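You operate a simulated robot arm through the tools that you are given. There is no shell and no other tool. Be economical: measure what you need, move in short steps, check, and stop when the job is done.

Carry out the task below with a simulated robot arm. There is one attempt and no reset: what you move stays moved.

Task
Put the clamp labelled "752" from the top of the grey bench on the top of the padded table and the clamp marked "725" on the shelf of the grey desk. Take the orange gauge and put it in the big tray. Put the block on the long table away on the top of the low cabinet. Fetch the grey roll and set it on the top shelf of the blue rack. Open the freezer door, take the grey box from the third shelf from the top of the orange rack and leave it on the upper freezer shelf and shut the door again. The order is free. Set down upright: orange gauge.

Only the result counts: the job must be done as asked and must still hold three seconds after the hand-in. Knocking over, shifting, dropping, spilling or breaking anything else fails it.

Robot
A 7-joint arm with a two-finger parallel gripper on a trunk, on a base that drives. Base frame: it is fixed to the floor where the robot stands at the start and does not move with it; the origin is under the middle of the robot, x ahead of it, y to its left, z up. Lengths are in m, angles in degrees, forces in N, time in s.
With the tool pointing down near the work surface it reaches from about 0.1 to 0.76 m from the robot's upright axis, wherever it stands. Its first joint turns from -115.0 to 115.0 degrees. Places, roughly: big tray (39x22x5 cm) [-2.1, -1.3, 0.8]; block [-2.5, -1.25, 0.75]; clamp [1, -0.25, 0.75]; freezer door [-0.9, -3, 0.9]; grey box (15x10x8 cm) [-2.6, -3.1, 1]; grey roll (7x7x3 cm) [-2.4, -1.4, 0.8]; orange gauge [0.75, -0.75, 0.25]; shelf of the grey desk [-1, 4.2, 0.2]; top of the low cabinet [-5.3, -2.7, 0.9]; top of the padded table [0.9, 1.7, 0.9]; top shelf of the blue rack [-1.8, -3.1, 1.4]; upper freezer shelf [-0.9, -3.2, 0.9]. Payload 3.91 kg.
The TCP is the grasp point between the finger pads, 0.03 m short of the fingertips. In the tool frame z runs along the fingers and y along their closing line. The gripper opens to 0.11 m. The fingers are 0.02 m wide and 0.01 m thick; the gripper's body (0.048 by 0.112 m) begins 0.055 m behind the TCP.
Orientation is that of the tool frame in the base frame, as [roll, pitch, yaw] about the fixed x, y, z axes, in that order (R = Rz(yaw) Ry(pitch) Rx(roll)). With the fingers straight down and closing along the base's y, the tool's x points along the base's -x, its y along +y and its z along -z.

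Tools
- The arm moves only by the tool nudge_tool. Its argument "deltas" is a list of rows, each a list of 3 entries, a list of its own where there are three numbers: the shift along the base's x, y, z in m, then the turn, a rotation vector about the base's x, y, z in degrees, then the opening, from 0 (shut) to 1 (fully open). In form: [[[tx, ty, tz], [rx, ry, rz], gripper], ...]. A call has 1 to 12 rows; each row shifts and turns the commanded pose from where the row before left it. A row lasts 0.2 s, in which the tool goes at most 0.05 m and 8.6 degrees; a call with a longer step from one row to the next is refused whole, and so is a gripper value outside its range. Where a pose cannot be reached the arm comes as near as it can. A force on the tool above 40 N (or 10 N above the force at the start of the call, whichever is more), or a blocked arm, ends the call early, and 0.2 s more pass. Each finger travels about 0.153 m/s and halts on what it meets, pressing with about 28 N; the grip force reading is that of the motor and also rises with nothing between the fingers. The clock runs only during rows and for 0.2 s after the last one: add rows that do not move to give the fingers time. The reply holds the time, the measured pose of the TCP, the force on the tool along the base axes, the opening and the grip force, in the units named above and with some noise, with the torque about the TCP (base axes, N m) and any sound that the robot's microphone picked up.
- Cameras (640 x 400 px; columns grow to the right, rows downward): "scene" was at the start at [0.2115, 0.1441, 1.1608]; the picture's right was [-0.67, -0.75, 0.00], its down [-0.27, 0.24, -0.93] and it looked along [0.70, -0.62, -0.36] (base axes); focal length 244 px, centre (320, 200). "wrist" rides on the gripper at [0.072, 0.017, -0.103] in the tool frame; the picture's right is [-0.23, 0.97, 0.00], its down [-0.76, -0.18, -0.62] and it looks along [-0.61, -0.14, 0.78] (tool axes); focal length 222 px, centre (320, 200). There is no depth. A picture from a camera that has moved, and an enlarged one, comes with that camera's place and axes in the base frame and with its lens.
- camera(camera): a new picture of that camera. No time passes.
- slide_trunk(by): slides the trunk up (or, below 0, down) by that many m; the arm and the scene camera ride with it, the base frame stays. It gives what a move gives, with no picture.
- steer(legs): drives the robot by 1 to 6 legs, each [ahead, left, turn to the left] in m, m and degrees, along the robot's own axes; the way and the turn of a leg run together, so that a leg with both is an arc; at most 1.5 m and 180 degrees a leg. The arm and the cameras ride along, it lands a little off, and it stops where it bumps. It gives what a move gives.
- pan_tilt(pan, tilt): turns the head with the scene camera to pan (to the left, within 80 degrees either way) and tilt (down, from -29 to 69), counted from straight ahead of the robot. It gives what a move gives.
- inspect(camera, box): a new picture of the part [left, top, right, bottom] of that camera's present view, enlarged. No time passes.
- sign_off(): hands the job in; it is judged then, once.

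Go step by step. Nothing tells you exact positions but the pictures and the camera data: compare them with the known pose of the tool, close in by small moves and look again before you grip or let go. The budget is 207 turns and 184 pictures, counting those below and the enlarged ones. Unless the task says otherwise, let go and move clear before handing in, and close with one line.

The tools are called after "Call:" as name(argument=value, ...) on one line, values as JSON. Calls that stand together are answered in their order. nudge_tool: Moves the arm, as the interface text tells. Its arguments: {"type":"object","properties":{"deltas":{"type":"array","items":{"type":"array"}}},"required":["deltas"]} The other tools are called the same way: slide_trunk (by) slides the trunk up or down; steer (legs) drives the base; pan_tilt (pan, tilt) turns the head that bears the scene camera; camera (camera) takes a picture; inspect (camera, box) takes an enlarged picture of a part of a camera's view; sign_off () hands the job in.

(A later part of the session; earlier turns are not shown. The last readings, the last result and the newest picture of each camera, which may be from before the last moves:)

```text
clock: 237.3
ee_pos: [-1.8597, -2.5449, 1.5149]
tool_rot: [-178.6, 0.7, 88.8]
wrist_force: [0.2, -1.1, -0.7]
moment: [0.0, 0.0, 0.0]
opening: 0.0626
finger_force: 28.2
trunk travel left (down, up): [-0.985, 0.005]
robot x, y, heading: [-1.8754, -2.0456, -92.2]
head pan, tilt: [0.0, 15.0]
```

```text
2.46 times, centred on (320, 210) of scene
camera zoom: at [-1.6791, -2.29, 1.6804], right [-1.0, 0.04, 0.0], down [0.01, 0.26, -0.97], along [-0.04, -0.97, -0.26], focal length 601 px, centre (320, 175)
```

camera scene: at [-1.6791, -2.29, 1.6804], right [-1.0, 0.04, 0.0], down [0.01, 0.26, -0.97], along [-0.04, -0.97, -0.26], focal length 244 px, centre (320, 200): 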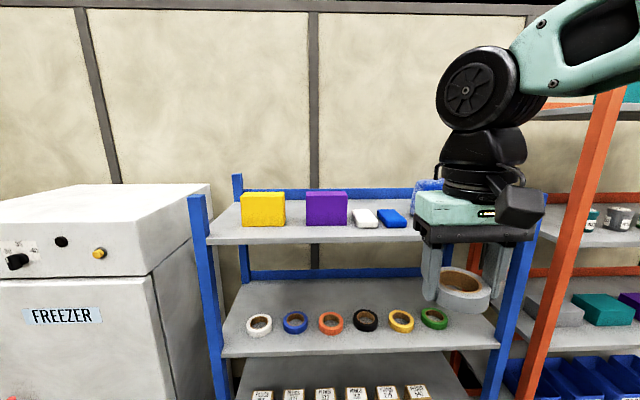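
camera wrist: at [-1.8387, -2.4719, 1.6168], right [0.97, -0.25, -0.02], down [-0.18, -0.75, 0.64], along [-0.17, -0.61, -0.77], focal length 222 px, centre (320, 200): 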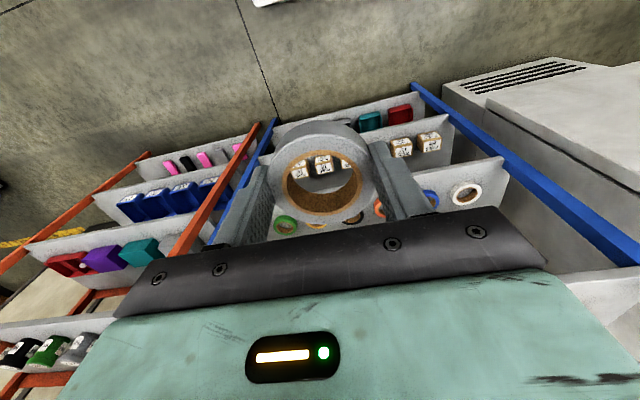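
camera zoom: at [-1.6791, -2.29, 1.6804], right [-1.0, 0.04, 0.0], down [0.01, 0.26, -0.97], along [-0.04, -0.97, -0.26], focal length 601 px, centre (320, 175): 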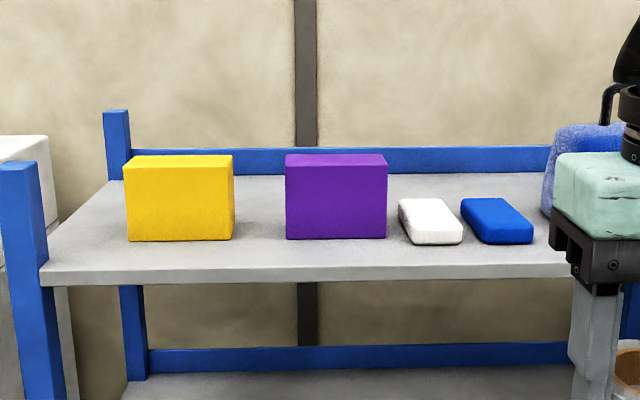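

Call:
steer(legs=[[0.2, 0, 2.2]])

Call:
camera(camera="wrist")

Call:
pan_tilt(pan=-5, tilt=30)

Call:
camera(camera="scene")

```text
clock: 238.9
ee_pos: [-1.8456, -2.7464, 1.515]
tool_rot: [-178.6, 0.6, 91.1]
wrist_force: [-0.1, -0.2, -1.1]
moment: [-0.04, 0.01, 0.0]
opening: 0.0623
finger_force: 28.2
trunk travel left (down, up): [-0.985, 0.005]
robot x, y, heading: [-1.8772, -2.2495, -89.8]
head pan, tilt: [0.0, 15.0]
```

```text
75 pictures are left
camera wrist: at [-1.8258, -2.6713, 1.6162], right [0.98, -0.21, -0.02], down [-0.15, -0.76, 0.64], along [-0.15, -0.62, -0.77], focal length 222 px, centre (320, 200)
```

wrist: 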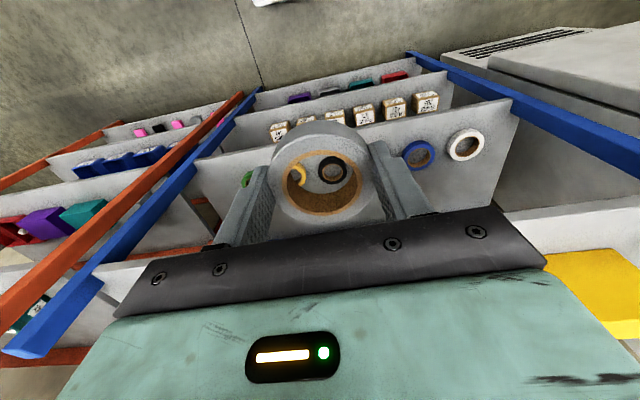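

```text
clock: 239.7
ee_pos: [-1.8438, -2.7461, 1.5148]
tool_rot: [-178.7, 0.8, 91.2]
wrist_force: [0.3, 0.4, -0.2]
moment: [0.05, -0.02, -0.02]
opening: 0.0622
finger_force: 28.0
trunk travel left (down, up): [-0.985, 0.005]
robot x, y, heading: [-1.8783, -2.2484, -89.8]
head pan, tilt: [-5.0, 30.0]
```

```text
74 pictures are left
camera scene: at [-1.6813, -2.48, 1.6563], right [-1.0, 0.09, 0.0], down [0.04, 0.5, -0.87], along [-0.07, -0.86, -0.5], focal length 244 px, centre (320, 200)
```

scene: 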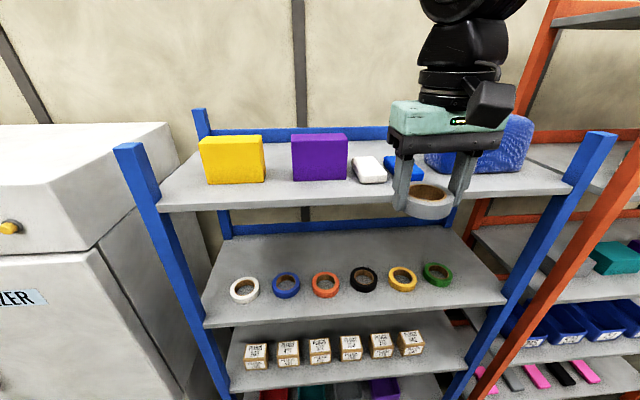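

Shelf z≈1.40, front edge y≈-2.92. The widest free front strip is in front of the toolbox (x≈-2.1). I'll move there.

Call:
steer(legs=[[0, -0.25, 0]])

Call:
nudge_tool(deltas=[[[0, -0.04, 0], [0, 0, 0], 0], [[0, -0.04, 0], [0, 0, 0], 0], [[0, -0.04, 0], [0, 0, 0], 0], [[0, -0.04, 0], [0, 0, 0], 0], [[0, -0.04, 0], [0, 0, 0], 0]])

Call:
camera(camera="wrist")

Call:
camera(camera="scene")

```text
clock: 241.5
ee_pos: [-2.099, -2.7462, 1.514]
tool_rot: [-178.7, 0.7, 91.0]
wrist_force: [0.4, -0.6, -0.8]
moment: [-0.03, 0.02, -0.01]
opening: 0.0619
finger_force: 28.1
trunk travel left (down, up): [-0.985, 0.005]
robot x, y, heading: [-2.1336, -2.2524, -90.1]
head pan, tilt: [-5.0, 30.0]
```

```text
clock: 242.7
ee_pos: [-2.0998, -2.9467, 1.5148]
tool_rot: [-178.8, 0.8, 91.0]
wrist_force: [-0.1, 1.2, -0.8]
moment: [-0.01, -0.02, -0.01]
opening: 0.0622
finger_force: 28.0
trunk travel left (down, up): [-0.985, 0.005]
robot x, y, heading: [-2.1323, -2.2482, -90.1]
head pan, tilt: [-5.0, 30.0]
```

```text
73 pictures are left
camera wrist: at [-2.0818, -2.8719, 1.6165], right [0.98, -0.21, -0.02], down [-0.15, -0.76, 0.64], along [-0.15, -0.62, -0.77], focal length 222 px, centre (320, 200)
```

wrist: 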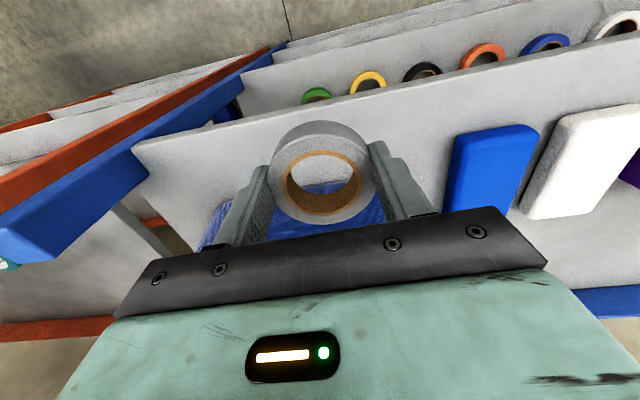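

```text
72 pictures are left
camera scene: at [-1.936, -2.4802, 1.6563], right [-1.0, 0.09, 0.0], down [0.04, 0.5, -0.87], along [-0.08, -0.86, -0.5], focal length 244 px, centre (320, 200)
```

scene: 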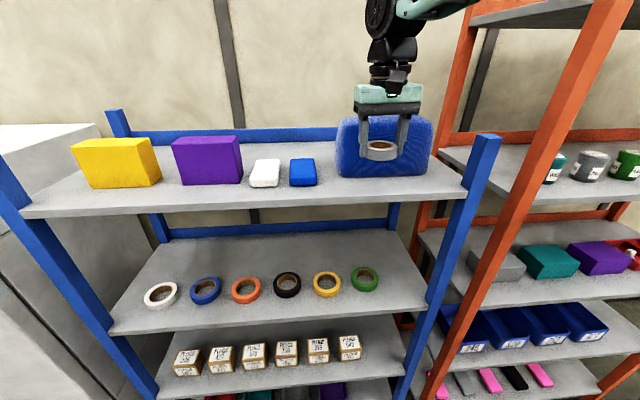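

Call:
nudge_tool(deltas=[[[0, -0.021, -0.02], [0, 0, 0], 0], [[0, 0, -0.03], [0, 0, 0], 0]])

Call:
camera(camera="wrist")

Call:
inspect(camera="scene", box=[300, 90, 460, 210])

```text
clock: 243.3
ee_pos: [-2.1001, -2.9671, 1.4635]
tool_rot: [-178.7, 0.6, 91.0]
wrist_force: [0.1, 0.2, -0.7]
moment: [-0.01, -0.01, -0.03]
opening: 0.0621
finger_force: 27.7
trunk travel left (down, up): [-0.985, 0.005]
robot x, y, heading: [-2.1327, -2.2475, -89.9]
head pan, tilt: [-5.0, 30.0]
```

```text
71 pictures are left
camera wrist: at [-2.0814, -2.8932, 1.5656], right [0.98, -0.21, -0.02], down [-0.15, -0.76, 0.64], along [-0.15, -0.62, -0.77], focal length 222 px, centre (320, 200)
```

wrist: 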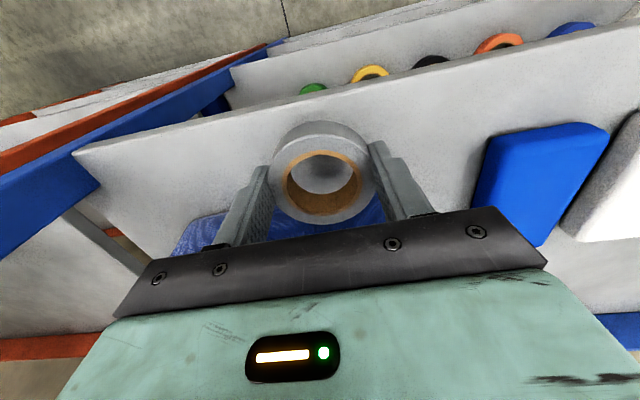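

```text
3.33 times, centred on (380, 150) of scene
camera zoom: at [-1.9359, -2.4806, 1.6563], right [-1.0, 0.09, 0.0], down [0.04, 0.5, -0.87], along [-0.08, -0.86, -0.5], focal length 814 px, centre (120, 367)
```

zoom: 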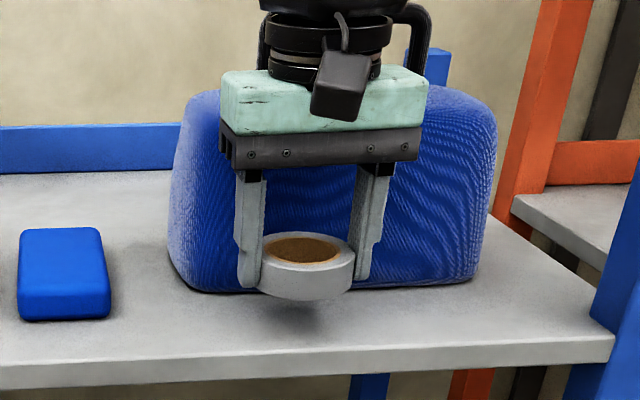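

Call:
nudge_tool(deltas=[[[0, 0, -0.008], [0, 0, 0], 0], [[0, 0, -0.006], [0, 0, 0], 0], [[0, 0, -0.005], [0, 0, 0], 0], [[0, 0, -0.004], [0, 0, 0], 0], [[0, 0, -0.004], [0, 0, 0], 0]])

Call:
inspect(camera="scene", box=[300, 90, 460, 210])

```text
clock: 244.5
ee_pos: [-2.1003, -2.9666, 1.4376]
tool_rot: [-178.7, 0.8, 91.0]
wrist_force: [-0.1, 0.3, -1.6]
moment: [0.03, 0.03, -0.05]
opening: 0.0621
finger_force: 28.0
trunk travel left (down, up): [-0.985, 0.005]
robot x, y, heading: [-2.1344, -2.2475, -89.9]
head pan, tilt: [-5.0, 30.0]
```

```text
3.33 times, centred on (380, 150) of scene
camera zoom: at [-1.9359, -2.4805, 1.6563], right [-1.0, 0.09, 0.0], down [0.04, 0.5, -0.87], along [-0.08, -0.86, -0.5], focal length 814 px, centre (120, 367)
```

zoom: 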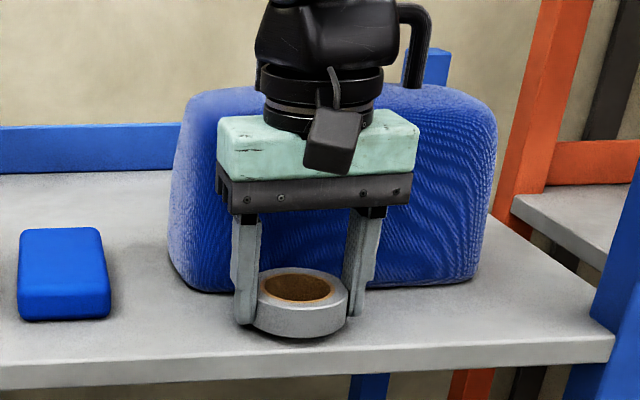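

Call:
nudge_tool(deltas=[[[0, 0, -0.004], [0, 0, 0], 0], [[0, 0, -0.003], [0, 0, 0], 0], [[0, 0, -0.003], [0, 0, 0], 0], [[0, 0, -0.003], [0, 0, 0], 0]])

Call:
inspect(camera="scene", box=[300, 90, 460, 210])

```text
clock: 245.5
ee_pos: [-2.099, -2.9669, 1.4311]
tool_rot: [-178.8, 1.4, 91.0]
wrist_force: [-4.5, 9.6, 17.1]
moment: [0.43, -0.51, 0.36]
opening: 0.0619
finger_force: 27.9
trunk travel left (down, up): [-0.985, 0.005]
robot x, y, heading: [-2.1354, -2.2522, -90.0]
head pan, tilt: [-5.0, 30.0]
stopped in row 4: the force on the tool passed its limit at 43 N (the readings are from after the stop); the commanded pose is now the measured one
```

```text
3.33 times, centred on (380, 150) of scene
camera zoom: at [-1.9364, -2.4788, 1.6565], right [-1.0, 0.09, 0.0], down [0.04, 0.5, -0.87], along [-0.08, -0.86, -0.5], focal length 814 px, centre (120, 367)
```

zoom: 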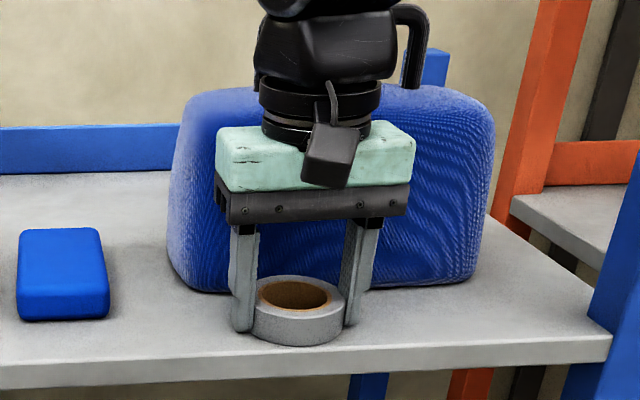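

Call:
nudge_tool(deltas=[[[0, -0.005, 0.004], [0, 0, 0], 0], [[0, -0.006, 0], [0, 0, 0], 0], [[0, 0, -0.002], [0, 0, 0], 0], [[0, 0, 0], [0, 0, 0], 0.7], [[0, 0, 0], [0, 0, 0], 0.75], [[0, 0, 0], [0, 0, 0], 0.75], [[0, 0, 0.03], [0, 0, 0], 0.75], [[0, 0, 0.03], [0, 0, 0], 0.75], [[0, 0.01, 0.03], [0, 0, 0], 0.75], [[0, 0.03, 0.03], [0, 0, 0], 0.75], [[0, 0.04, 0.02], [0, 0, 0], 0.75], [[0, 0.04, 0], [0, 0, 0], 0.75]])

Call:
inspect(camera="scene", box=[300, 90, 460, 210])

```text
clock: 248.1
ee_pos: [-2.1003, -2.8569, 1.5712]
tool_rot: [-178.8, 1.2, 91.1]
wrist_force: [0.2, 0.7, -0.7]
moment: [0.04, 0.0, 0.01]
opening: 0.0825
finger_force: 0.2
trunk travel left (down, up): [-0.985, 0.005]
robot x, y, heading: [-2.1337, -2.2458, -90.1]
head pan, tilt: [-5.0, 30.0]
```

```text
3.33 times, centred on (380, 150) of scene
camera zoom: at [-1.9358, -2.4808, 1.6562], right [-1.0, 0.09, 0.0], down [0.04, 0.5, -0.87], along [-0.08, -0.86, -0.5], focal length 814 px, centre (120, 367)
```

zoom: 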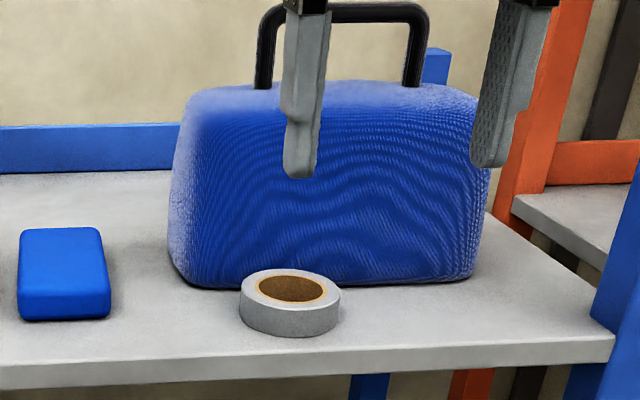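

Roll is on the top shelf. Now the freezer: back off and move in front of it to inspect the door.

Call:
steer(legs=[[-0.15, 0, 0], [0, 1.2, 0]])

Call:
slide_trunk(by=-0.35)

Call:
pan_tilt(pan=-5, tilt=25)

Call:
camera(camera="scene")

```text
clock: 255.2
ee_pos: [-0.9029, -2.7152, 1.5712]
tool_rot: [-178.9, 1.3, 90.0]
wrist_force: [0.3, -0.1, -0.2]
moment: [0.01, 0.0, 0.0]
opening: 0.0825
finger_force: 0.0
trunk travel left (down, up): [-0.985, 0.005]
robot x, y, heading: [-0.922, -2.1068, -91.2]
head pan, tilt: [-5.0, 30.0]
```

```text
clock: 258.6
ee_pos: [-0.9033, -2.7154, 1.2209]
tool_rot: [-178.9, 1.3, 90.0]
wrist_force: [0.4, -0.9, 0.0]
moment: [0.0, 0.01, 0.0]
opening: 0.0825
finger_force: 0.0
trunk travel left (down, up): [-0.635, 0.355]
robot x, y, heading: [-0.9217, -2.1076, -91.2]
head pan, tilt: [-5.0, 30.0]
```

```text
clock: 259.3
ee_pos: [-0.903, -2.7163, 1.2213]
tool_rot: [-178.9, 1.2, 90.0]
wrist_force: [-0.7, -0.7, 0.1]
moment: [-0.01, 0.03, 0.01]
opening: 0.0824
finger_force: 0.1
trunk travel left (down, up): [-0.635, 0.355]
robot x, y, heading: [-0.9248, -2.1082, -91.2]
head pan, tilt: [-5.0, 25.0]
```

```text
66 pictures are left
camera scene: at [-0.731, -2.3437, 1.3142], right [-0.99, 0.11, 0.0], down [0.04, 0.42, -0.91], along [-0.1, -0.9, -0.42], focal length 244 px, centre (320, 200)
```

scene: 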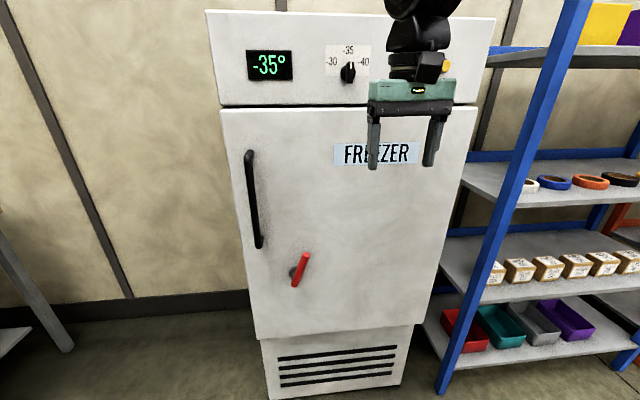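

Call:
inspect(camera="scene", box=[230, 130, 358, 310])

Call:
camera(camera="wrist")

```text
2.22 times, centred on (294, 220) of scene
camera zoom: at [-0.731, -2.3437, 1.3142], right [-0.99, 0.11, 0.0], down [0.04, 0.42, -0.91], along [-0.1, -0.9, -0.42], focal length 543 px, centre (378, 156)
```

zoom: 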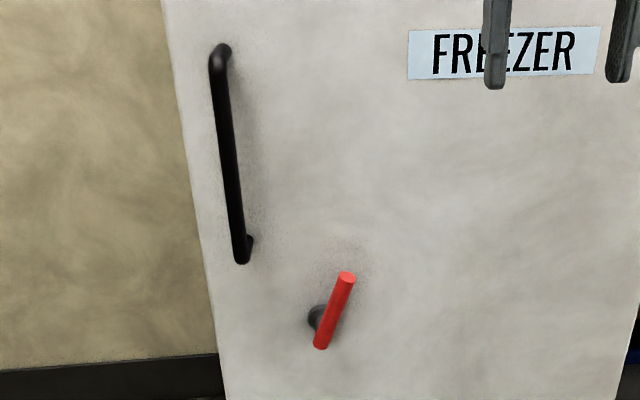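

```text
64 pictures are left
camera wrist: at [-0.8832, -2.6411, 1.3221], right [0.97, -0.23, -0.01], down [-0.17, -0.75, 0.64], along [-0.16, -0.62, -0.77], focal length 222 px, centre (320, 200)
```

wrist: 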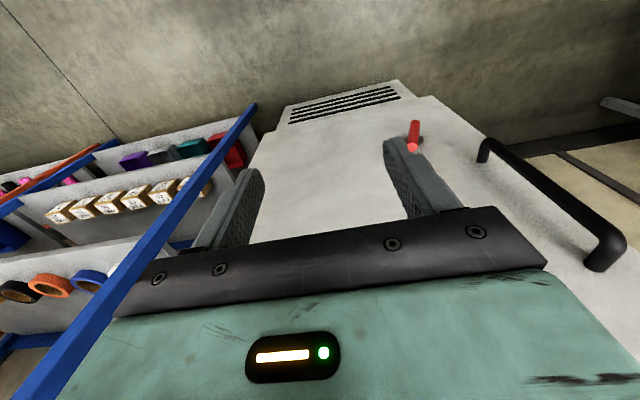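

The handle is a vertical bar at x≈-0.625, z 0.90–1.17, hinge on the right. I'll stand to the left of the door's sweep and turn the tool horizontal.

Call:
steer(legs=[[0, 0.55, 1.2]])

Call:
nudge_tool(deltas=[[[-0.02, 0.0, -0.015], [-8.2, 0, 0], 0.75], [[-0.02, 0.0, -0.015], [-8.2, 0, 0], 0.75], [[-0.02, 0, -0.015], [-8.2, 0, 0], 0.75], [[-0.02, 0, -0.015], [-8.2, 0, 0], 0.75], [[-0.02, 0, -0.015], [-8.2, 0, 0], 0.75], [[-0.02, 0, -0.015], [-8.2, 0, 0], 0.75], [[-0.02, 0, -0.015], [-8.2, 0, 0], 0.75], [[-0.02, 0, -0.015], [-8.2, 0, 0], 0.75], [[-0.02, 0, -0.015], [-8.2, 0, 0], 0.75], [[-0.02, 0, -0.015], [-8.2, 0, 0], 0.75], [[-0.02, 0, -0.015], [-8, 0, 0], 0.75]])

Call:
camera(camera="wrist")

Call:
camera(camera="scene")

```text
clock: 262.4
ee_pos: [-0.3493, -2.7183, 1.221]
tool_rot: [-178.8, 1.1, 91.4]
wrist_force: [0.5, 0.0, 0.2]
moment: [-0.04, 0.0, -0.02]
opening: 0.0824
finger_force: 0.0
trunk travel left (down, up): [-0.635, 0.355]
robot x, y, heading: [-0.3874, -2.1086, -89.1]
head pan, tilt: [-5.0, 25.0]
```

```text
clock: 264.8
ee_pos: [-0.5759, -2.8076, 1.1044]
tool_rot: [-47.1, 88.0, -138.1]
wrist_force: [0.7, -0.3, 0.9]
moment: [0.06, 0.0, -0.07]
opening: 0.0827
finger_force: 0.1
out of reach, approached as far as the arm can: row 7, 8, 9, 10, 11
trunk travel left (down, up): [-0.635, 0.355]
robot x, y, heading: [-0.3865, -2.1111, -89.8]
head pan, tilt: [-5.0, 25.0]
```

```text
63 pictures are left
camera wrist: at [-0.5583, -2.7056, 1.0288], right [0.98, -0.01, 0.2], down [-0.15, 0.64, 0.75], along [-0.14, -0.77, 0.63], focal length 222 px, centre (320, 200)
```

wrist: 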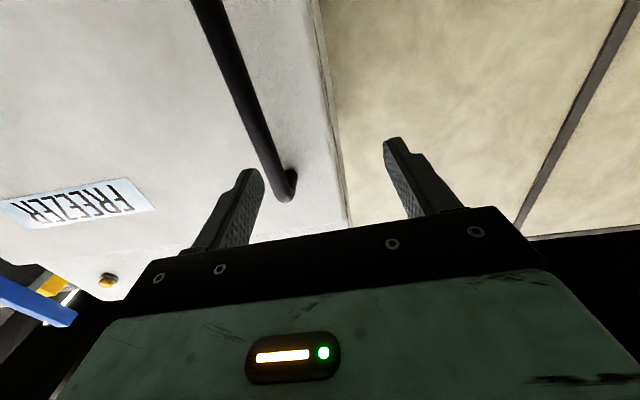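

```text
62 pictures are left
camera scene: at [-0.1865, -2.3417, 1.3143], right [-1.0, 0.08, 0.0], down [0.03, 0.42, -0.91], along [-0.07, -0.9, -0.42], focal length 244 px, centre (320, 200)
```

scene: 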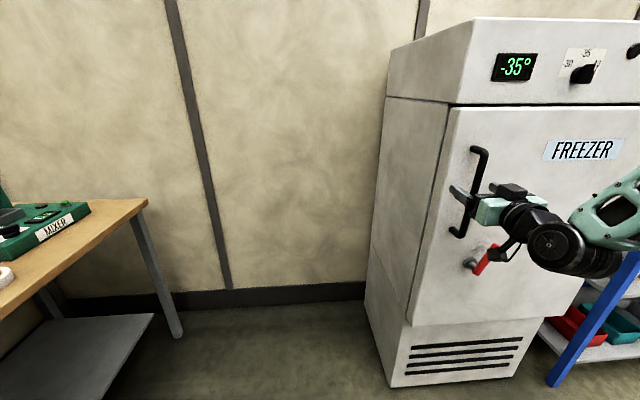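

Call:
nudge_tool(deltas=[[[-0.03, 0, -0.02], [0, 0, 0], 0.75], [[-0.03, 0, -0.02], [0, 0, 0], 0.75], [[-0.006, -0.03, -0.02], [0, 0, 0], 0.75], [[0, -0.03, 0], [0, 0, 0], 0.75]])

Call:
camera(camera="wrist")

Call:
inspect(camera="scene", box=[420, 120, 580, 290])

```text
clock: 265.8
ee_pos: [-0.6426, -2.8664, 1.0416]
tool_rot: [-47.2, 88.1, -138.2]
wrist_force: [1.0, 0.3, 0.3]
moment: [0.02, -0.04, 0.0]
opening: 0.0828
finger_force: 0.1
trunk travel left (down, up): [-0.635, 0.355]
robot x, y, heading: [-0.388, -2.1145, -89.9]
head pan, tilt: [-5.0, 25.0]
```

```text
61 pictures are left
camera wrist: at [-0.6249, -2.7652, 0.9661], right [0.98, -0.01, 0.2], down [-0.15, 0.64, 0.75], along [-0.14, -0.77, 0.63], focal length 222 px, centre (320, 200)
```

wrist: 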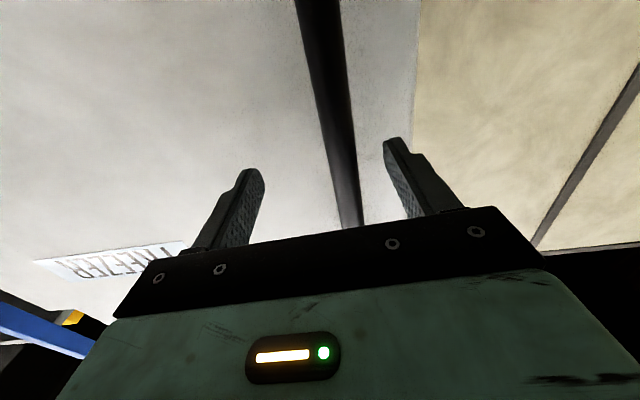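

```text
2.35 times, centred on (500, 205) of scene
camera zoom: at [-0.1874, -2.3421, 1.3143], right [-1.0, 0.08, 0.0], down [0.03, 0.42, -0.91], along [-0.07, -0.9, -0.42], focal length 575 px, centre (-104, 188)
```

zoom: 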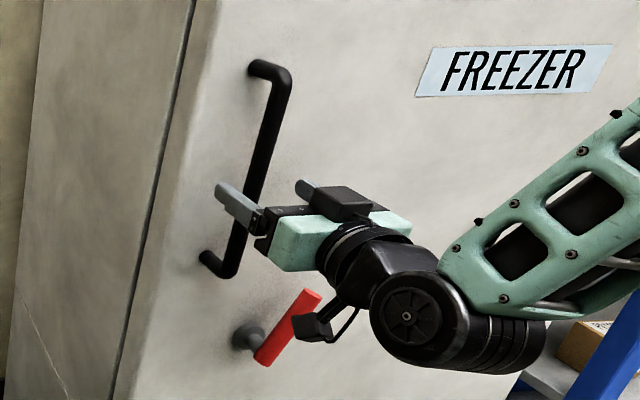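

Call:
nudge_tool(deltas=[[[0.01, 0, 0], [0, 0, 0], 0.75], [[0, 0, 0], [0, 0, 0], 0], [[0, 0, 0], [0, 0, 0], 0], [[0, 0, 0], [0, 0, 0], 0]])

Call:
camera(camera="wrist")

```text
clock: 266.8
ee_pos: [-0.6281, -2.8664, 1.0421]
tool_rot: [-47.2, 88.1, -137.9]
wrist_force: [20.9, 2.1, -2.9]
moment: [-0.15, -1.08, 0.46]
opening: 0.0181
finger_force: 45.3
trunk travel left (down, up): [-0.635, 0.355]
robot x, y, heading: [-0.3828, -2.1133, -89.6]
head pan, tilt: [-5.0, 25.0]
```

```text
59 pictures are left
camera wrist: at [-0.6104, -2.7651, 0.9663], right [0.98, -0.01, 0.2], down [-0.15, 0.64, 0.75], along [-0.14, -0.77, 0.63], focal length 222 px, centre (320, 200)
```

wrist: 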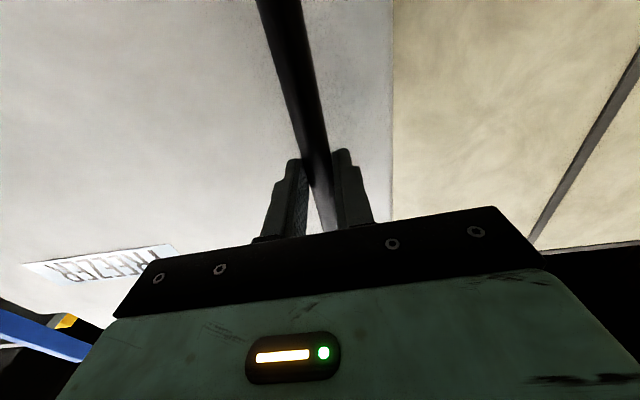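

Call:
nudge_tool(deltas=[[[0.006, 0, 0], [0, 0, 0], 0], [[0, 0.01, 0], [0, 0, 0], 0], [[0, 0.01, 0], [0, 0, 0], 0], [[0, 0.01, 0], [0, 0, 0], 0]])

Call:
inspect(camera="scene", box=[360, 80, 620, 340])

```text
clock: 267.8
ee_pos: [-0.6305, -2.8378, 1.0421]
tool_rot: [-50.2, 88.2, -141.9]
wrist_force: [-20.6, -5.0, -13.1]
moment: [0.67, -0.88, -0.51]
opening: 0.0178
finger_force: 45.0
trunk travel left (down, up): [-0.635, 0.355]
robot x, y, heading: [-0.3846, -2.1118, -89.7]
head pan, tilt: [-5.0, 25.0]
```

```text
1.54 times, centred on (490, 210) of scene
camera zoom: at [-0.1889, -2.3432, 1.3142], right [-1.0, 0.08, 0.0], down [0.04, 0.42, -0.91], along [-0.07, -0.9, -0.42], focal length 376 px, centre (58, 185)
```

zoom: 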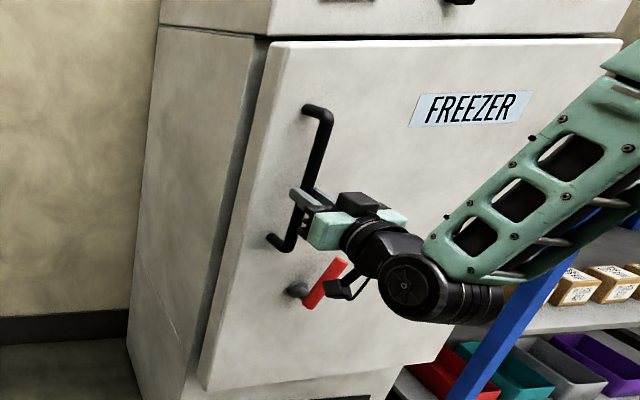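

The door isn't latched and is opening. Continue pulling along the arc.

Call:
nudge_tool(deltas=[[[-0.013, 0.035, 0], [0, 0, 0], 0], [[-0.014, 0.039, 0], [0, 0, 0], 0], [[-0.016, 0.038, 0], [0, 0, 0], 0], [[-0.019, 0.037, 0], [0, 0, 0], 0]])

Call:
camera(camera="scene")

```text
clock: 268.5
ee_pos: [-0.6504, -2.7686, 1.0422]
tool_rot: [-38.2, 88.6, -127.1]
wrist_force: [6.2, 2.0, 2.3]
moment: [0.21, -1.17, 0.04]
opening: 0.0177
finger_force: 44.7
out of reach, approached as far as the arm can: row 2, 3
trunk travel left (down, up): [-0.635, 0.355]
robot x, y, heading: [-0.3839, -2.1082, -89.8]
head pan, tilt: [-5.0, 25.0]
stopped in row 3: the force on the tool passed its limit at 52 N (the readings are from after the stop); the commanded pose is now the measured one
```

```text
57 pictures are left
camera scene: at [-0.186, -2.3417, 1.3146], right [-1.0, 0.08, 0.0], down [0.03, 0.42, -0.91], along [-0.07, -0.9, -0.42], focal length 244 px, centre (320, 200)
```

scene: 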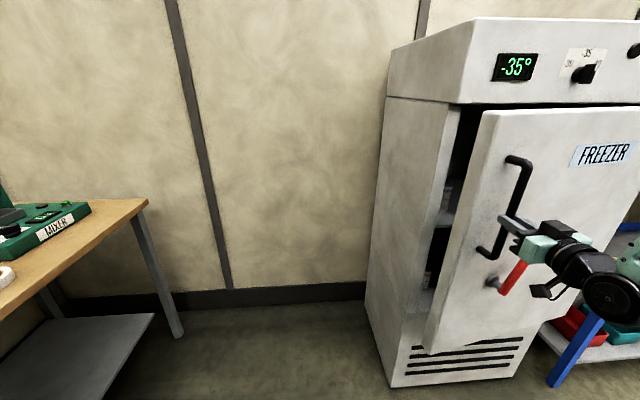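

The arm is near a configuration limit, so I'll pull the door further by backing the base along the arc.

Call:
steer(legs=[[-0.06, -0.022, 0], [-0.06, -0.036, 0]])

Call:
camera(camera="scene")

```text
clock: 270.1
ee_pos: [-0.7056, -2.6501, 1.0409]
tool_rot: [-42.9, 88.5, -131.7]
wrist_force: [23.8, 14.4, 3.4]
moment: [-0.14, -0.88, 0.54]
opening: 0.0177
finger_force: 44.7
trunk travel left (down, up): [-0.635, 0.355]
robot x, y, heading: [-0.4405, -1.9942, -89.4]
head pan, tilt: [-5.0, 25.0]
```

```text
56 pictures are left
camera scene: at [-0.243, -2.2207, 1.3142], right [-1.0, 0.08, 0.0], down [0.03, 0.42, -0.91], along [-0.07, -0.9, -0.42], focal length 244 px, centre (320, 200)
```

scene: 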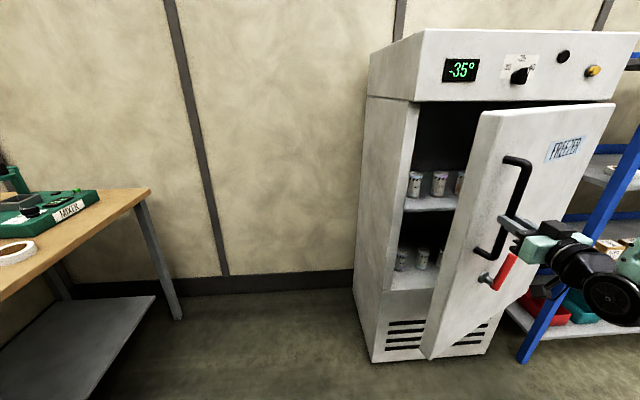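

Call:
steer(legs=[[-0.065, -0.035, 0], [-0.055, -0.05, 0], [-0.05, -0.05, 0]])

Call:
camera(camera="scene")

```text
clock: 271.3
ee_pos: [-0.75, -2.5872, 1.0419]
tool_rot: [-38.5, 88.3, -128.3]
wrist_force: [-2.7, -1.3, -0.9]
moment: [-0.42, -1.0, -0.06]
opening: 0.0176
finger_force: 45.1
trunk travel left (down, up): [-0.635, 0.355]
robot x, y, heading: [-0.4793, -1.9273, -89.3]
head pan, tilt: [-5.0, 25.0]
stopped in leg 1: the force on the tool passed its limit at 43 N (the readings are from after the stop); the commanded pose is now the measured one
```

```text
55 pictures are left
camera scene: at [-0.2807, -2.1567, 1.3142], right [-1.0, 0.08, 0.0], down [0.03, 0.42, -0.91], along [-0.07, -0.9, -0.42], focal length 244 px, centre (320, 200)
```

scene: 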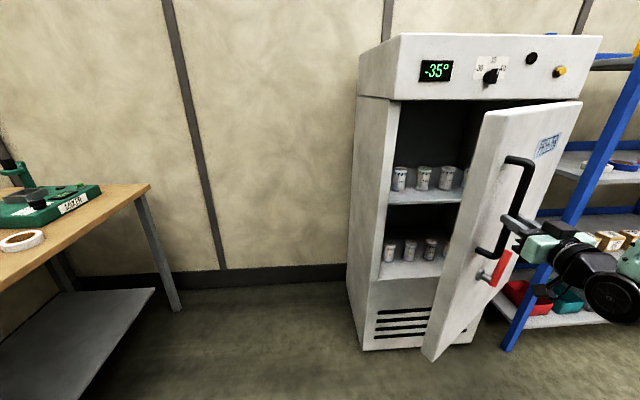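

Call:
steer(legs=[[-0.05, -0.045, 0]])

Call:
steer(legs=[[-0.045, -0.05, 0]])

Call:
camera(camera="scene")

```text
clock: 272.3
ee_pos: [-0.7957, -2.5378, 1.0405]
tool_rot: [-41.9, 88.4, -131.6]
wrist_force: [0.3, 0.4, -3.7]
moment: [0.01, -0.9, 0.09]
opening: 0.0179
finger_force: 45.0
trunk travel left (down, up): [-0.635, 0.355]
robot x, y, heading: [-0.5249, -1.8748, -89.5]
head pan, tilt: [-5.0, 25.0]
```

```text
clock: 273.3
ee_pos: [-0.8464, -2.4945, 1.0417]
tool_rot: [-41.4, 88.3, -131.1]
wrist_force: [-7.9, -11.5, 0.8]
moment: [0.2, -0.9, -0.09]
opening: 0.0178
finger_force: 45.6
trunk travel left (down, up): [-0.635, 0.355]
robot x, y, heading: [-0.5743, -1.8306, -89.4]
head pan, tilt: [-5.0, 25.0]
```

```text
54 pictures are left
camera scene: at [-0.377, -2.0635, 1.3142], right [-1.0, 0.08, 0.0], down [0.03, 0.42, -0.91], along [-0.07, -0.9, -0.42], focal length 244 px, centre (320, 200)
```

scene: 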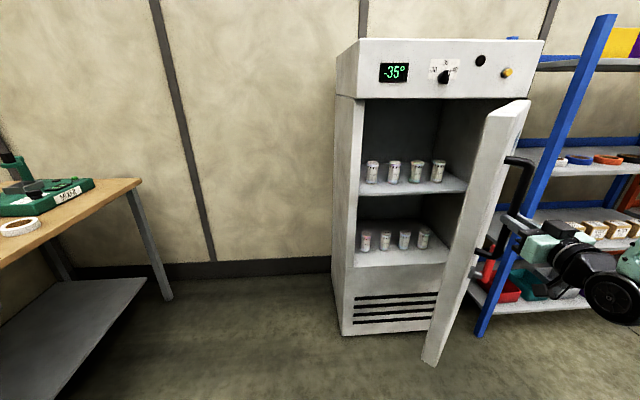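

Call:
steer(legs=[[-0.03, -0.042, 0], [-0.026, -0.044, 0]])

Call:
steer(legs=[[-0.02, -0.045, 0], [-0.017, -0.045, 0]])

Call:
camera(camera="scene")

```text
clock: 274.7
ee_pos: [-0.9343, -2.4382, 1.0413]
tool_rot: [-41.4, 88.3, -131.2]
wrist_force: [-4.2, -8.8, -3.0]
moment: [0.19, -0.9, 0.0]
opening: 0.0175
finger_force: 45.2
trunk travel left (down, up): [-0.635, 0.355]
robot x, y, heading: [-0.6645, -1.7767, -89.4]
head pan, tilt: [-5.0, 25.0]
```

```text
clock: 276.1
ee_pos: [-1.0225, -2.4032, 1.0416]
tool_rot: [-41.3, 88.3, -131.0]
wrist_force: [-2.0, -8.6, -4.5]
moment: [0.15, -0.86, 0.08]
opening: 0.0179
finger_force: 45.1
trunk travel left (down, up): [-0.635, 0.355]
robot x, y, heading: [-0.7535, -1.7437, -89.4]
head pan, tilt: [-5.0, 25.0]
```

```text
53 pictures are left
camera scene: at [-0.5545, -1.9724, 1.3142], right [-1.0, 0.08, 0.0], down [0.03, 0.42, -0.91], along [-0.07, -0.9, -0.42], focal length 244 px, centre (320, 200)
```

scene: 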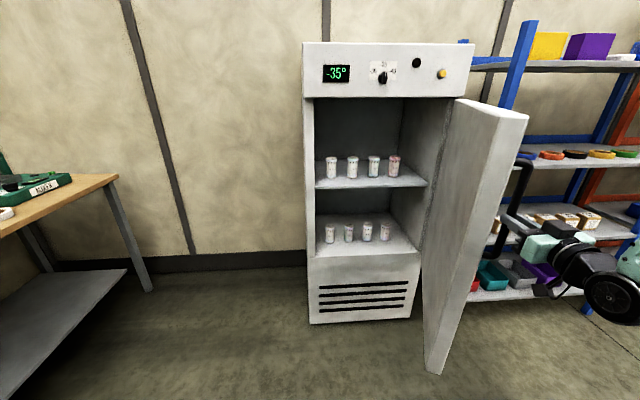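

Call:
steer(legs=[[-0.013, -0.045, 0], [-0.009, -0.045, 0]])

Call:
nudge_tool(deltas=[[[0, 0, 0], [0, 0, 0], 0.4], [[0, 0, 0], [0, 0, 0], 0.4], [[0, 0.03, 0], [0, 0, 0], 0.4], [[0, 0.03, 0], [0, 0, 0], 0.4], [[0, 0.03, 0], [0, 0, 0], 0.4]])

Call:
camera(camera="wrist")

Call:
camera(camera="scene")

```text
clock: 277.6
ee_pos: [-1.1137, -2.3829, 1.042]
tool_rot: [-40.8, 88.4, -130.5]
wrist_force: [-3.2, -25.7, -0.3]
moment: [0.0, -0.89, 0.07]
opening: 0.0175
finger_force: 44.9
trunk travel left (down, up): [-0.635, 0.355]
robot x, y, heading: [-0.841, -1.7198, -89.3]
head pan, tilt: [-5.0, 25.0]
```

```text
clock: 278.8
ee_pos: [-1.1583, -2.3451, 1.0381]
tool_rot: [-40.4, 88.2, -130.0]
wrist_force: [0.4, -0.2, -0.4]
moment: [-0.02, -0.01, -0.04]
opening: 0.0441
finger_force: 0.1
out of reach, approached as far as the arm can: row 3, 4, 5
trunk travel left (down, up): [-0.635, 0.355]
robot x, y, heading: [-0.8429, -1.7221, -89.3]
head pan, tilt: [-5.0, 25.0]
```

```text
52 pictures are left
camera wrist: at [-1.1438, -2.2433, 0.9617], right [0.98, 0.01, 0.21], down [-0.17, 0.64, 0.75], along [-0.12, -0.77, 0.63], focal length 222 px, centre (320, 200)
```

wrist: 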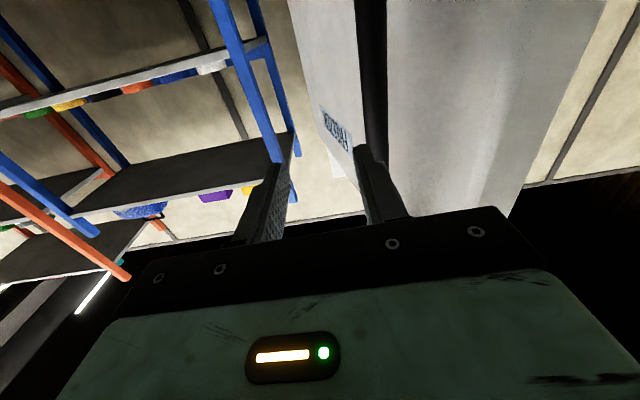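

```text
51 pictures are left
camera scene: at [-0.6442, -1.951, 1.3142], right [-1.0, 0.07, 0.0], down [0.03, 0.42, -0.91], along [-0.07, -0.9, -0.42], focal length 244 px, centre (320, 200)
```

scene: 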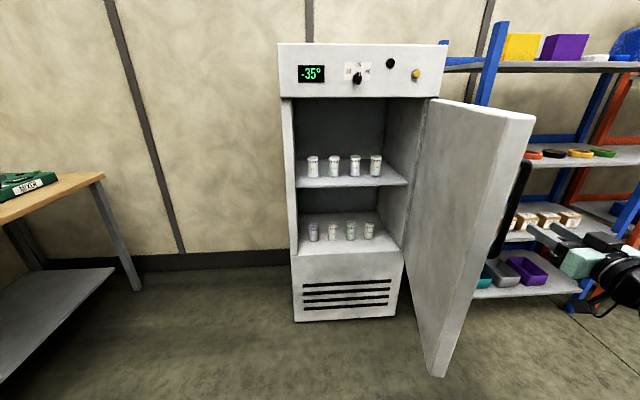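

Call:
inspect(camera="scene", box=[275, 90, 435, 270])

Call:
steer(legs=[[-0.18, 0.0, 0]])

Call:
nudge_tool(deltas=[[[0.03, 0, 0.01], [8, 0, 0], 0.4], [[0.03, 0, 0.01], [8, 0, 0], 0.4], [[0.03, 0, 0.01], [8, 0, 0], 0.4], [[0.03, 0, 0.01], [8, 0, 0], 0.4], [[0.03, 0, 0.01], [8, 0, 0], 0.4], [[0.03, 0, 0.01], [8, 0, 0], 0.4], [[0.03, 0, 0.01], [8, 0, 0], 0.4], [[0.02, 0, 0.01], [0, 0, 0], 0.4]])

```text
2.22 times, centred on (355, 180) of scene
camera zoom: at [-0.6442, -1.951, 1.3142], right [-1.0, 0.07, 0.0], down [0.03, 0.42, -0.91], along [-0.07, -0.9, -0.42], focal length 543 px, centre (242, 244)
```

zoom: 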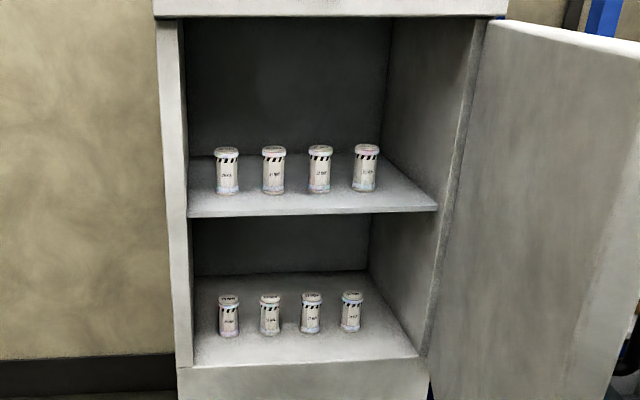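

```text
clock: 280.3
ee_pos: [-1.1635, -2.1639, 1.0381]
tool_rot: [-39.5, 88.2, -129.5]
wrist_force: [0.6, 0.5, 0.7]
moment: [-0.02, -0.05, 0.06]
opening: 0.044
finger_force: 0.1
trunk travel left (down, up): [-0.635, 0.355]
robot x, y, heading: [-0.845, -1.5404, -89.8]
head pan, tilt: [-5.0, 25.0]
```

```text
clock: 282.1
ee_pos: [-0.9667, -2.1881, 1.1105]
tool_rot: [178.2, 40.4, 91.9]
wrist_force: [-0.2, -0.9, 0.0]
moment: [0.0, -0.01, 0.03]
opening: 0.044
finger_force: 0.0
out of reach, approached as far as the arm can: row 1, 2, 6, 7
trunk travel left (down, up): [-0.635, 0.355]
robot x, y, heading: [-0.8443, -1.54, -89.7]
head pan, tilt: [-5.0, 25.0]
```

The front of the freezer's upper shelf has ~0.11 m free in front of the jars. Now I'll pass between table and door (facing -x) to the orange rack.

Call:
steer(legs=[[0, 0, -90.2], [0, 0.41, 0], [1.5, 0, 0], [0.15, 0, 0]])

Call:
pan_tilt(pan=65, tilt=20)

Call:
camera(camera="scene")

```text
clock: 296.5
ee_pos: [-3.1464, -1.9167, 1.1105]
tool_rot: [178.1, 40.4, 4.4]
wrist_force: [0.1, -0.1, 0.2]
moment: [-0.04, -0.03, 0.01]
opening: 0.044
finger_force: 0.0
trunk travel left (down, up): [-0.635, 0.355]
robot x, y, heading: [-2.4943, -2.0123, -177.1]
head pan, tilt: [-5.0, 25.0]
```

```text
clock: 297.9
ee_pos: [-3.1475, -1.9163, 1.1097]
tool_rot: [178.1, 40.4, 4.3]
wrist_force: [-0.2, -0.3, 0.3]
moment: [0.04, 0.02, -0.02]
opening: 0.044
finger_force: 0.1
trunk travel left (down, up): [-0.635, 0.355]
robot x, y, heading: [-2.4912, -2.0105, -177.0]
head pan, tilt: [65.0, 20.0]
```

```text
49 pictures are left
camera scene: at [-2.6613, -2.3065, 1.3223], right [-0.93, 0.38, 0.0], down [0.13, 0.32, -0.94], along [-0.35, -0.87, -0.34], focal length 244 px, centre (320, 200)
```

scene: 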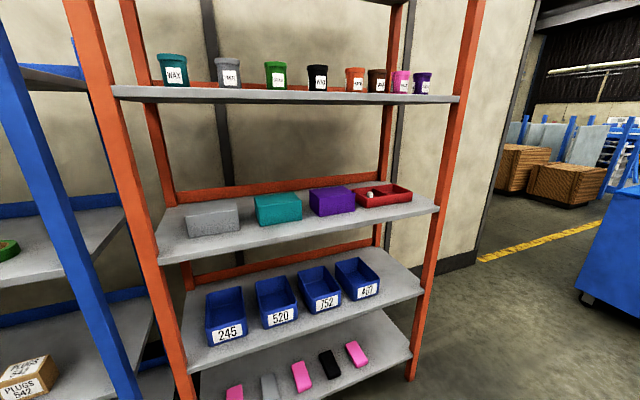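

The grey box (15×10×8) sits at about (-2.615, -3.03), 15 cm along x. I must grip across its 10 cm depth (y) with the tool tilted sideways under the shelf above. Turn to face the rack and reorient the tool.

Call:
steer(legs=[[0, 0, 87.0], [0, -0.2, 0]])

Call:
nudge_tool(deltas=[[[0, 0.02, 0.02], [8.4, 0, 0], 1], [[0, 0.02, 0.02], [8.4, 0, 0], 1], [[0, 0.02, 0.02], [8.4, 0, 0], 1], [[0, 0, 0], [8.4, 0, 0], 1], [[0, 0, 0], [6.5, 0, 0], 1], [[0, 0, 0], [0, 0, -8.5], 1], [[0, 0, 0], [0, 0, -8.5], 1], [[0, 0, 0], [0, 0, -8.5], 1], [[0, 0, 0], [0, 0, -8.5], 1], [[0, 0, 0], [0, 0, -8.5], 1], [[0, 0, 0], [0, 0, -8.5], 1]])

```text
clock: 303.2
ee_pos: [-2.8097, -2.6641, 1.1101]
tool_rot: [178.1, 40.4, 92.9]
wrist_force: [-0.7, -0.3, -0.3]
moment: [0.01, 0.0, -0.03]
opening: 0.0439
finger_force: 0.0
trunk travel left (down, up): [-0.635, 0.355]
robot x, y, heading: [-2.7014, -2.0146, -88.5]
head pan, tilt: [65.0, 20.0]
```

```text
clock: 305.6
ee_pos: [-2.9767, -2.5266, 1.1266]
tool_rot: [175.1, 0.7, 42.3]
wrist_force: [0.3, -0.6, -0.5]
moment: [0.0, 0.0, 0.04]
opening: 0.1098
finger_force: 0.0
out of reach, approached as far as the arm can: row 8, 9, 10, 11
trunk travel left (down, up): [-0.635, 0.355]
robot x, y, heading: [-2.6989, -2.0115, -88.4]
head pan, tilt: [65.0, 20.0]
```

Clockwise yaw runs into a joint limit. I'll test rotating the other way.

Call:
nudge_tool(deltas=[[[0.02, 0, 0], [0, 0, 8.5], 1], [[0.02, 0, 0], [0, 0, 8.5], 1], [[0.03, 0, 0], [0, 0, 8.5], 1], [[0.03, 0, 0], [0, 0, 8.5], 1], [[0.03, 0, 0], [0, 0, 8.5], 1], [[0.03, 0, 0], [0, 0, 8.5], 1], [[0, 0, 0], [0, 0, 8.5], 1], [[0, 0, 0], [0, 0, 8.5], 1], [[0, 0, 0], [0, 0, 8.5], 1], [[0, 0, 0], [0, 0, 8.5], 1], [[0, 0, 0], [0, 0, 8.5], 1], [[0, 0, 0], [0, 0, 8.5], 1]])

Call:
nudge_tool(deltas=[[[0, 0, 0], [0, 0, 8.5], 1], [[0, 0, 0], [0, 0, 8.5], 1], [[0, 0, 0], [0, 0, 8.5], 1], [[0, 0, 0], [0, 0, 8.5], 1]])

```text
clock: 308.2
ee_pos: [-2.8146, -2.5248, 1.1274]
tool_rot: [176.3, 0.4, 143.4]
wrist_force: [-0.8, 0.2, 0.5]
moment: [-0.01, 0.03, -0.04]
opening: 0.11
finger_force: 0.1
trunk travel left (down, up): [-0.635, 0.355]
robot x, y, heading: [-2.7015, -2.0171, -88.4]
head pan, tilt: [65.0, 20.0]
```

```text
clock: 309.2
ee_pos: [-2.8157, -2.531, 1.1214]
tool_rot: [176.4, 0.8, 177.3]
wrist_force: [0.0, 0.7, 0.1]
moment: [-0.05, -0.02, 0.01]
opening: 0.1097
finger_force: 0.0
out of reach, approached as far as the arm can: row 4
trunk travel left (down, up): [-0.635, 0.355]
robot x, y, heading: [-2.7019, -2.0143, -88.5]
head pan, tilt: [65.0, 20.0]
```

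Counter-clockwise works (closing axis now along y). Lower the trunk so the forearm comes in flat under the upper shelf, raise the hand and add the sideways tilt.

Call:
slide_trunk(by=-0.3)

Call:
nudge_tool(deltas=[[[0.02, 0, 0.04], [0, -6, 0], 1], [[0.02, 0, 0.04], [0, -6, 0], 1], [[0.02, 0, 0.04], [0, -6, 0], 1], [[0.02, 0, 0.04], [0, -6, 0], 1], [[0.02, 0, 0.04], [0, -6, 0], 1], [[0.02, 0, 0.04], [0, 0, 0], 1], [[0.02, 0, 0.03], [0, 0, 0], 1]])

Call:
pan_tilt(pan=0, tilt=15)

Call:
camera(camera="scene")

```text
clock: 312.2
ee_pos: [-2.817, -2.5322, 0.8213]
tool_rot: [176.4, 0.9, 177.2]
wrist_force: [0.5, 0.1, 0.1]
moment: [0.01, -0.02, 0.03]
opening: 0.1103
finger_force: 0.1
trunk travel left (down, up): [-0.335, 0.655]
robot x, y, heading: [-2.6995, -2.0149, -88.4]
head pan, tilt: [65.0, 20.0]
```

```text
clock: 313.9
ee_pos: [-2.6748, -2.5307, 1.0959]
tool_rot: [174.7, 30.8, 176.7]
wrist_force: [0.8, -0.6, -0.5]
moment: [0.01, 0.01, -0.01]
opening: 0.1103
finger_force: 0.1
trunk travel left (down, up): [-0.335, 0.655]
robot x, y, heading: [-2.7016, -2.0137, -88.6]
head pan, tilt: [65.0, 20.0]
```

```text
clock: 315.2
ee_pos: [-2.6747, -2.5312, 1.094]
tool_rot: [174.7, 30.7, 176.7]
wrist_force: [-0.1, -0.3, 0.1]
moment: [-0.01, 0.01, 0.04]
opening: 0.1101
finger_force: 0.0
trunk travel left (down, up): [-0.335, 0.655]
robot x, y, heading: [-2.7005, -2.0113, -88.6]
head pan, tilt: [0.0, 15.0]
```

```text
48 pictures are left
camera scene: at [-2.4896, -2.2436, 1.0305], right [-1.0, -0.03, 0.0], down [-0.01, 0.26, -0.97], along [0.03, -0.97, -0.26], focal length 244 px, centre (320, 200)
```

scene: 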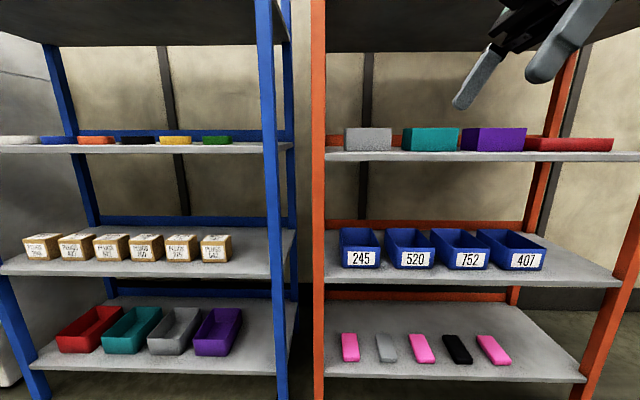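

Call:
steer(legs=[[0.25, 0, -1.4]])

Call:
nudge_tool(deltas=[[[0.02, 0, 0.005], [-4.5, 0, 0], 1], [[0.02, -0.02, 0], [0, 0, 0], 1]])

Call:
camera(camera="wrist")

Call:
camera(camera="scene")

```text
clock: 317.0
ee_pos: [-2.6821, -2.7787, 1.0949]
tool_rot: [174.6, 30.6, 175.4]
wrist_force: [0.6, 0.4, 0.5]
moment: [-0.01, 0.02, 0.01]
opening: 0.1099
finger_force: 0.1
trunk travel left (down, up): [-0.335, 0.655]
robot x, y, heading: [-2.6978, -2.2618, -90.1]
head pan, tilt: [0.0, 15.0]
```

```text
clock: 317.6
ee_pos: [-2.6453, -2.8006, 1.101]
tool_rot: [179.9, 31.0, 178.1]
wrist_force: [-1.2, -1.1, 0.7]
moment: [-0.03, 0.02, 0.0]
opening: 0.1099
finger_force: 0.1
trunk travel left (down, up): [-0.335, 0.655]
robot x, y, heading: [-2.7041, -2.2615, -89.6]
head pan, tilt: [0.0, 15.0]
```

```text
47 pictures are left
camera wrist: at [-2.7597, -2.7795, 1.1518], right [0.23, 0.97, 0.12], down [0.33, -0.19, 0.93], along [0.92, -0.17, -0.36], focal length 222 px, centre (320, 200)
```

wrist: 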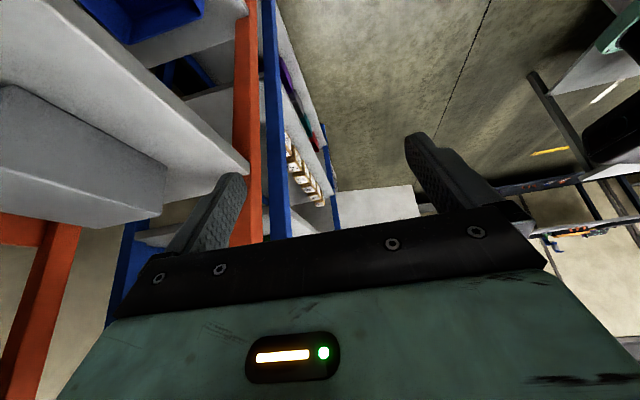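

```text
46 pictures are left
camera scene: at [-2.4921, -2.4969, 1.0305], right [-1.0, 0.0, 0.0], down [0.0, 0.26, -0.97], along [0.0, -0.97, -0.26], focal length 244 px, centre (320, 200)
```

scene: 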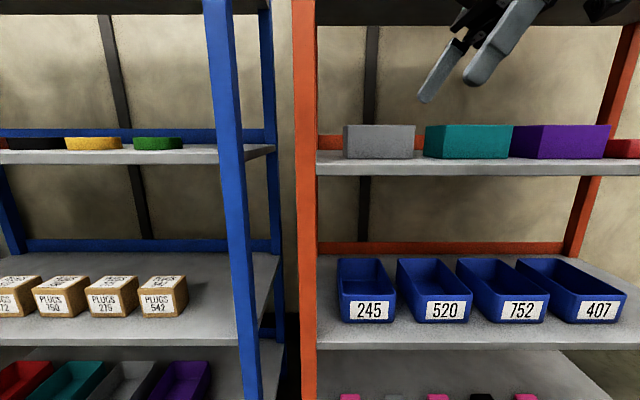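

Call:
inspect(camera="wrist", box=[0, 40, 240, 240])

```text
2.00 times, centred on (120, 140) of wrist
camera zoom: at [-2.7597, -2.7795, 1.1518], right [0.23, 0.97, 0.12], down [0.33, -0.19, 0.93], along [0.92, -0.17, -0.36], focal length 444 px, centre (720, 320)
```

zoom: 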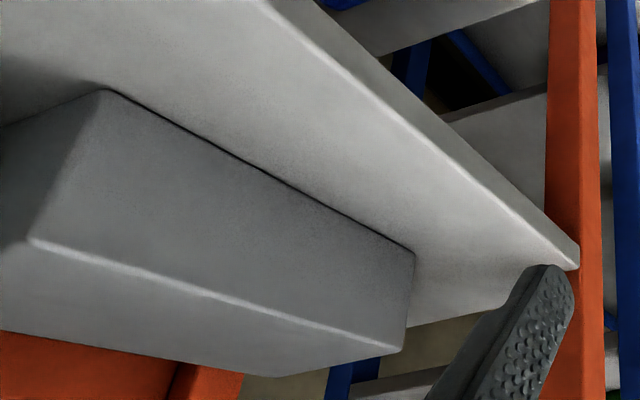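

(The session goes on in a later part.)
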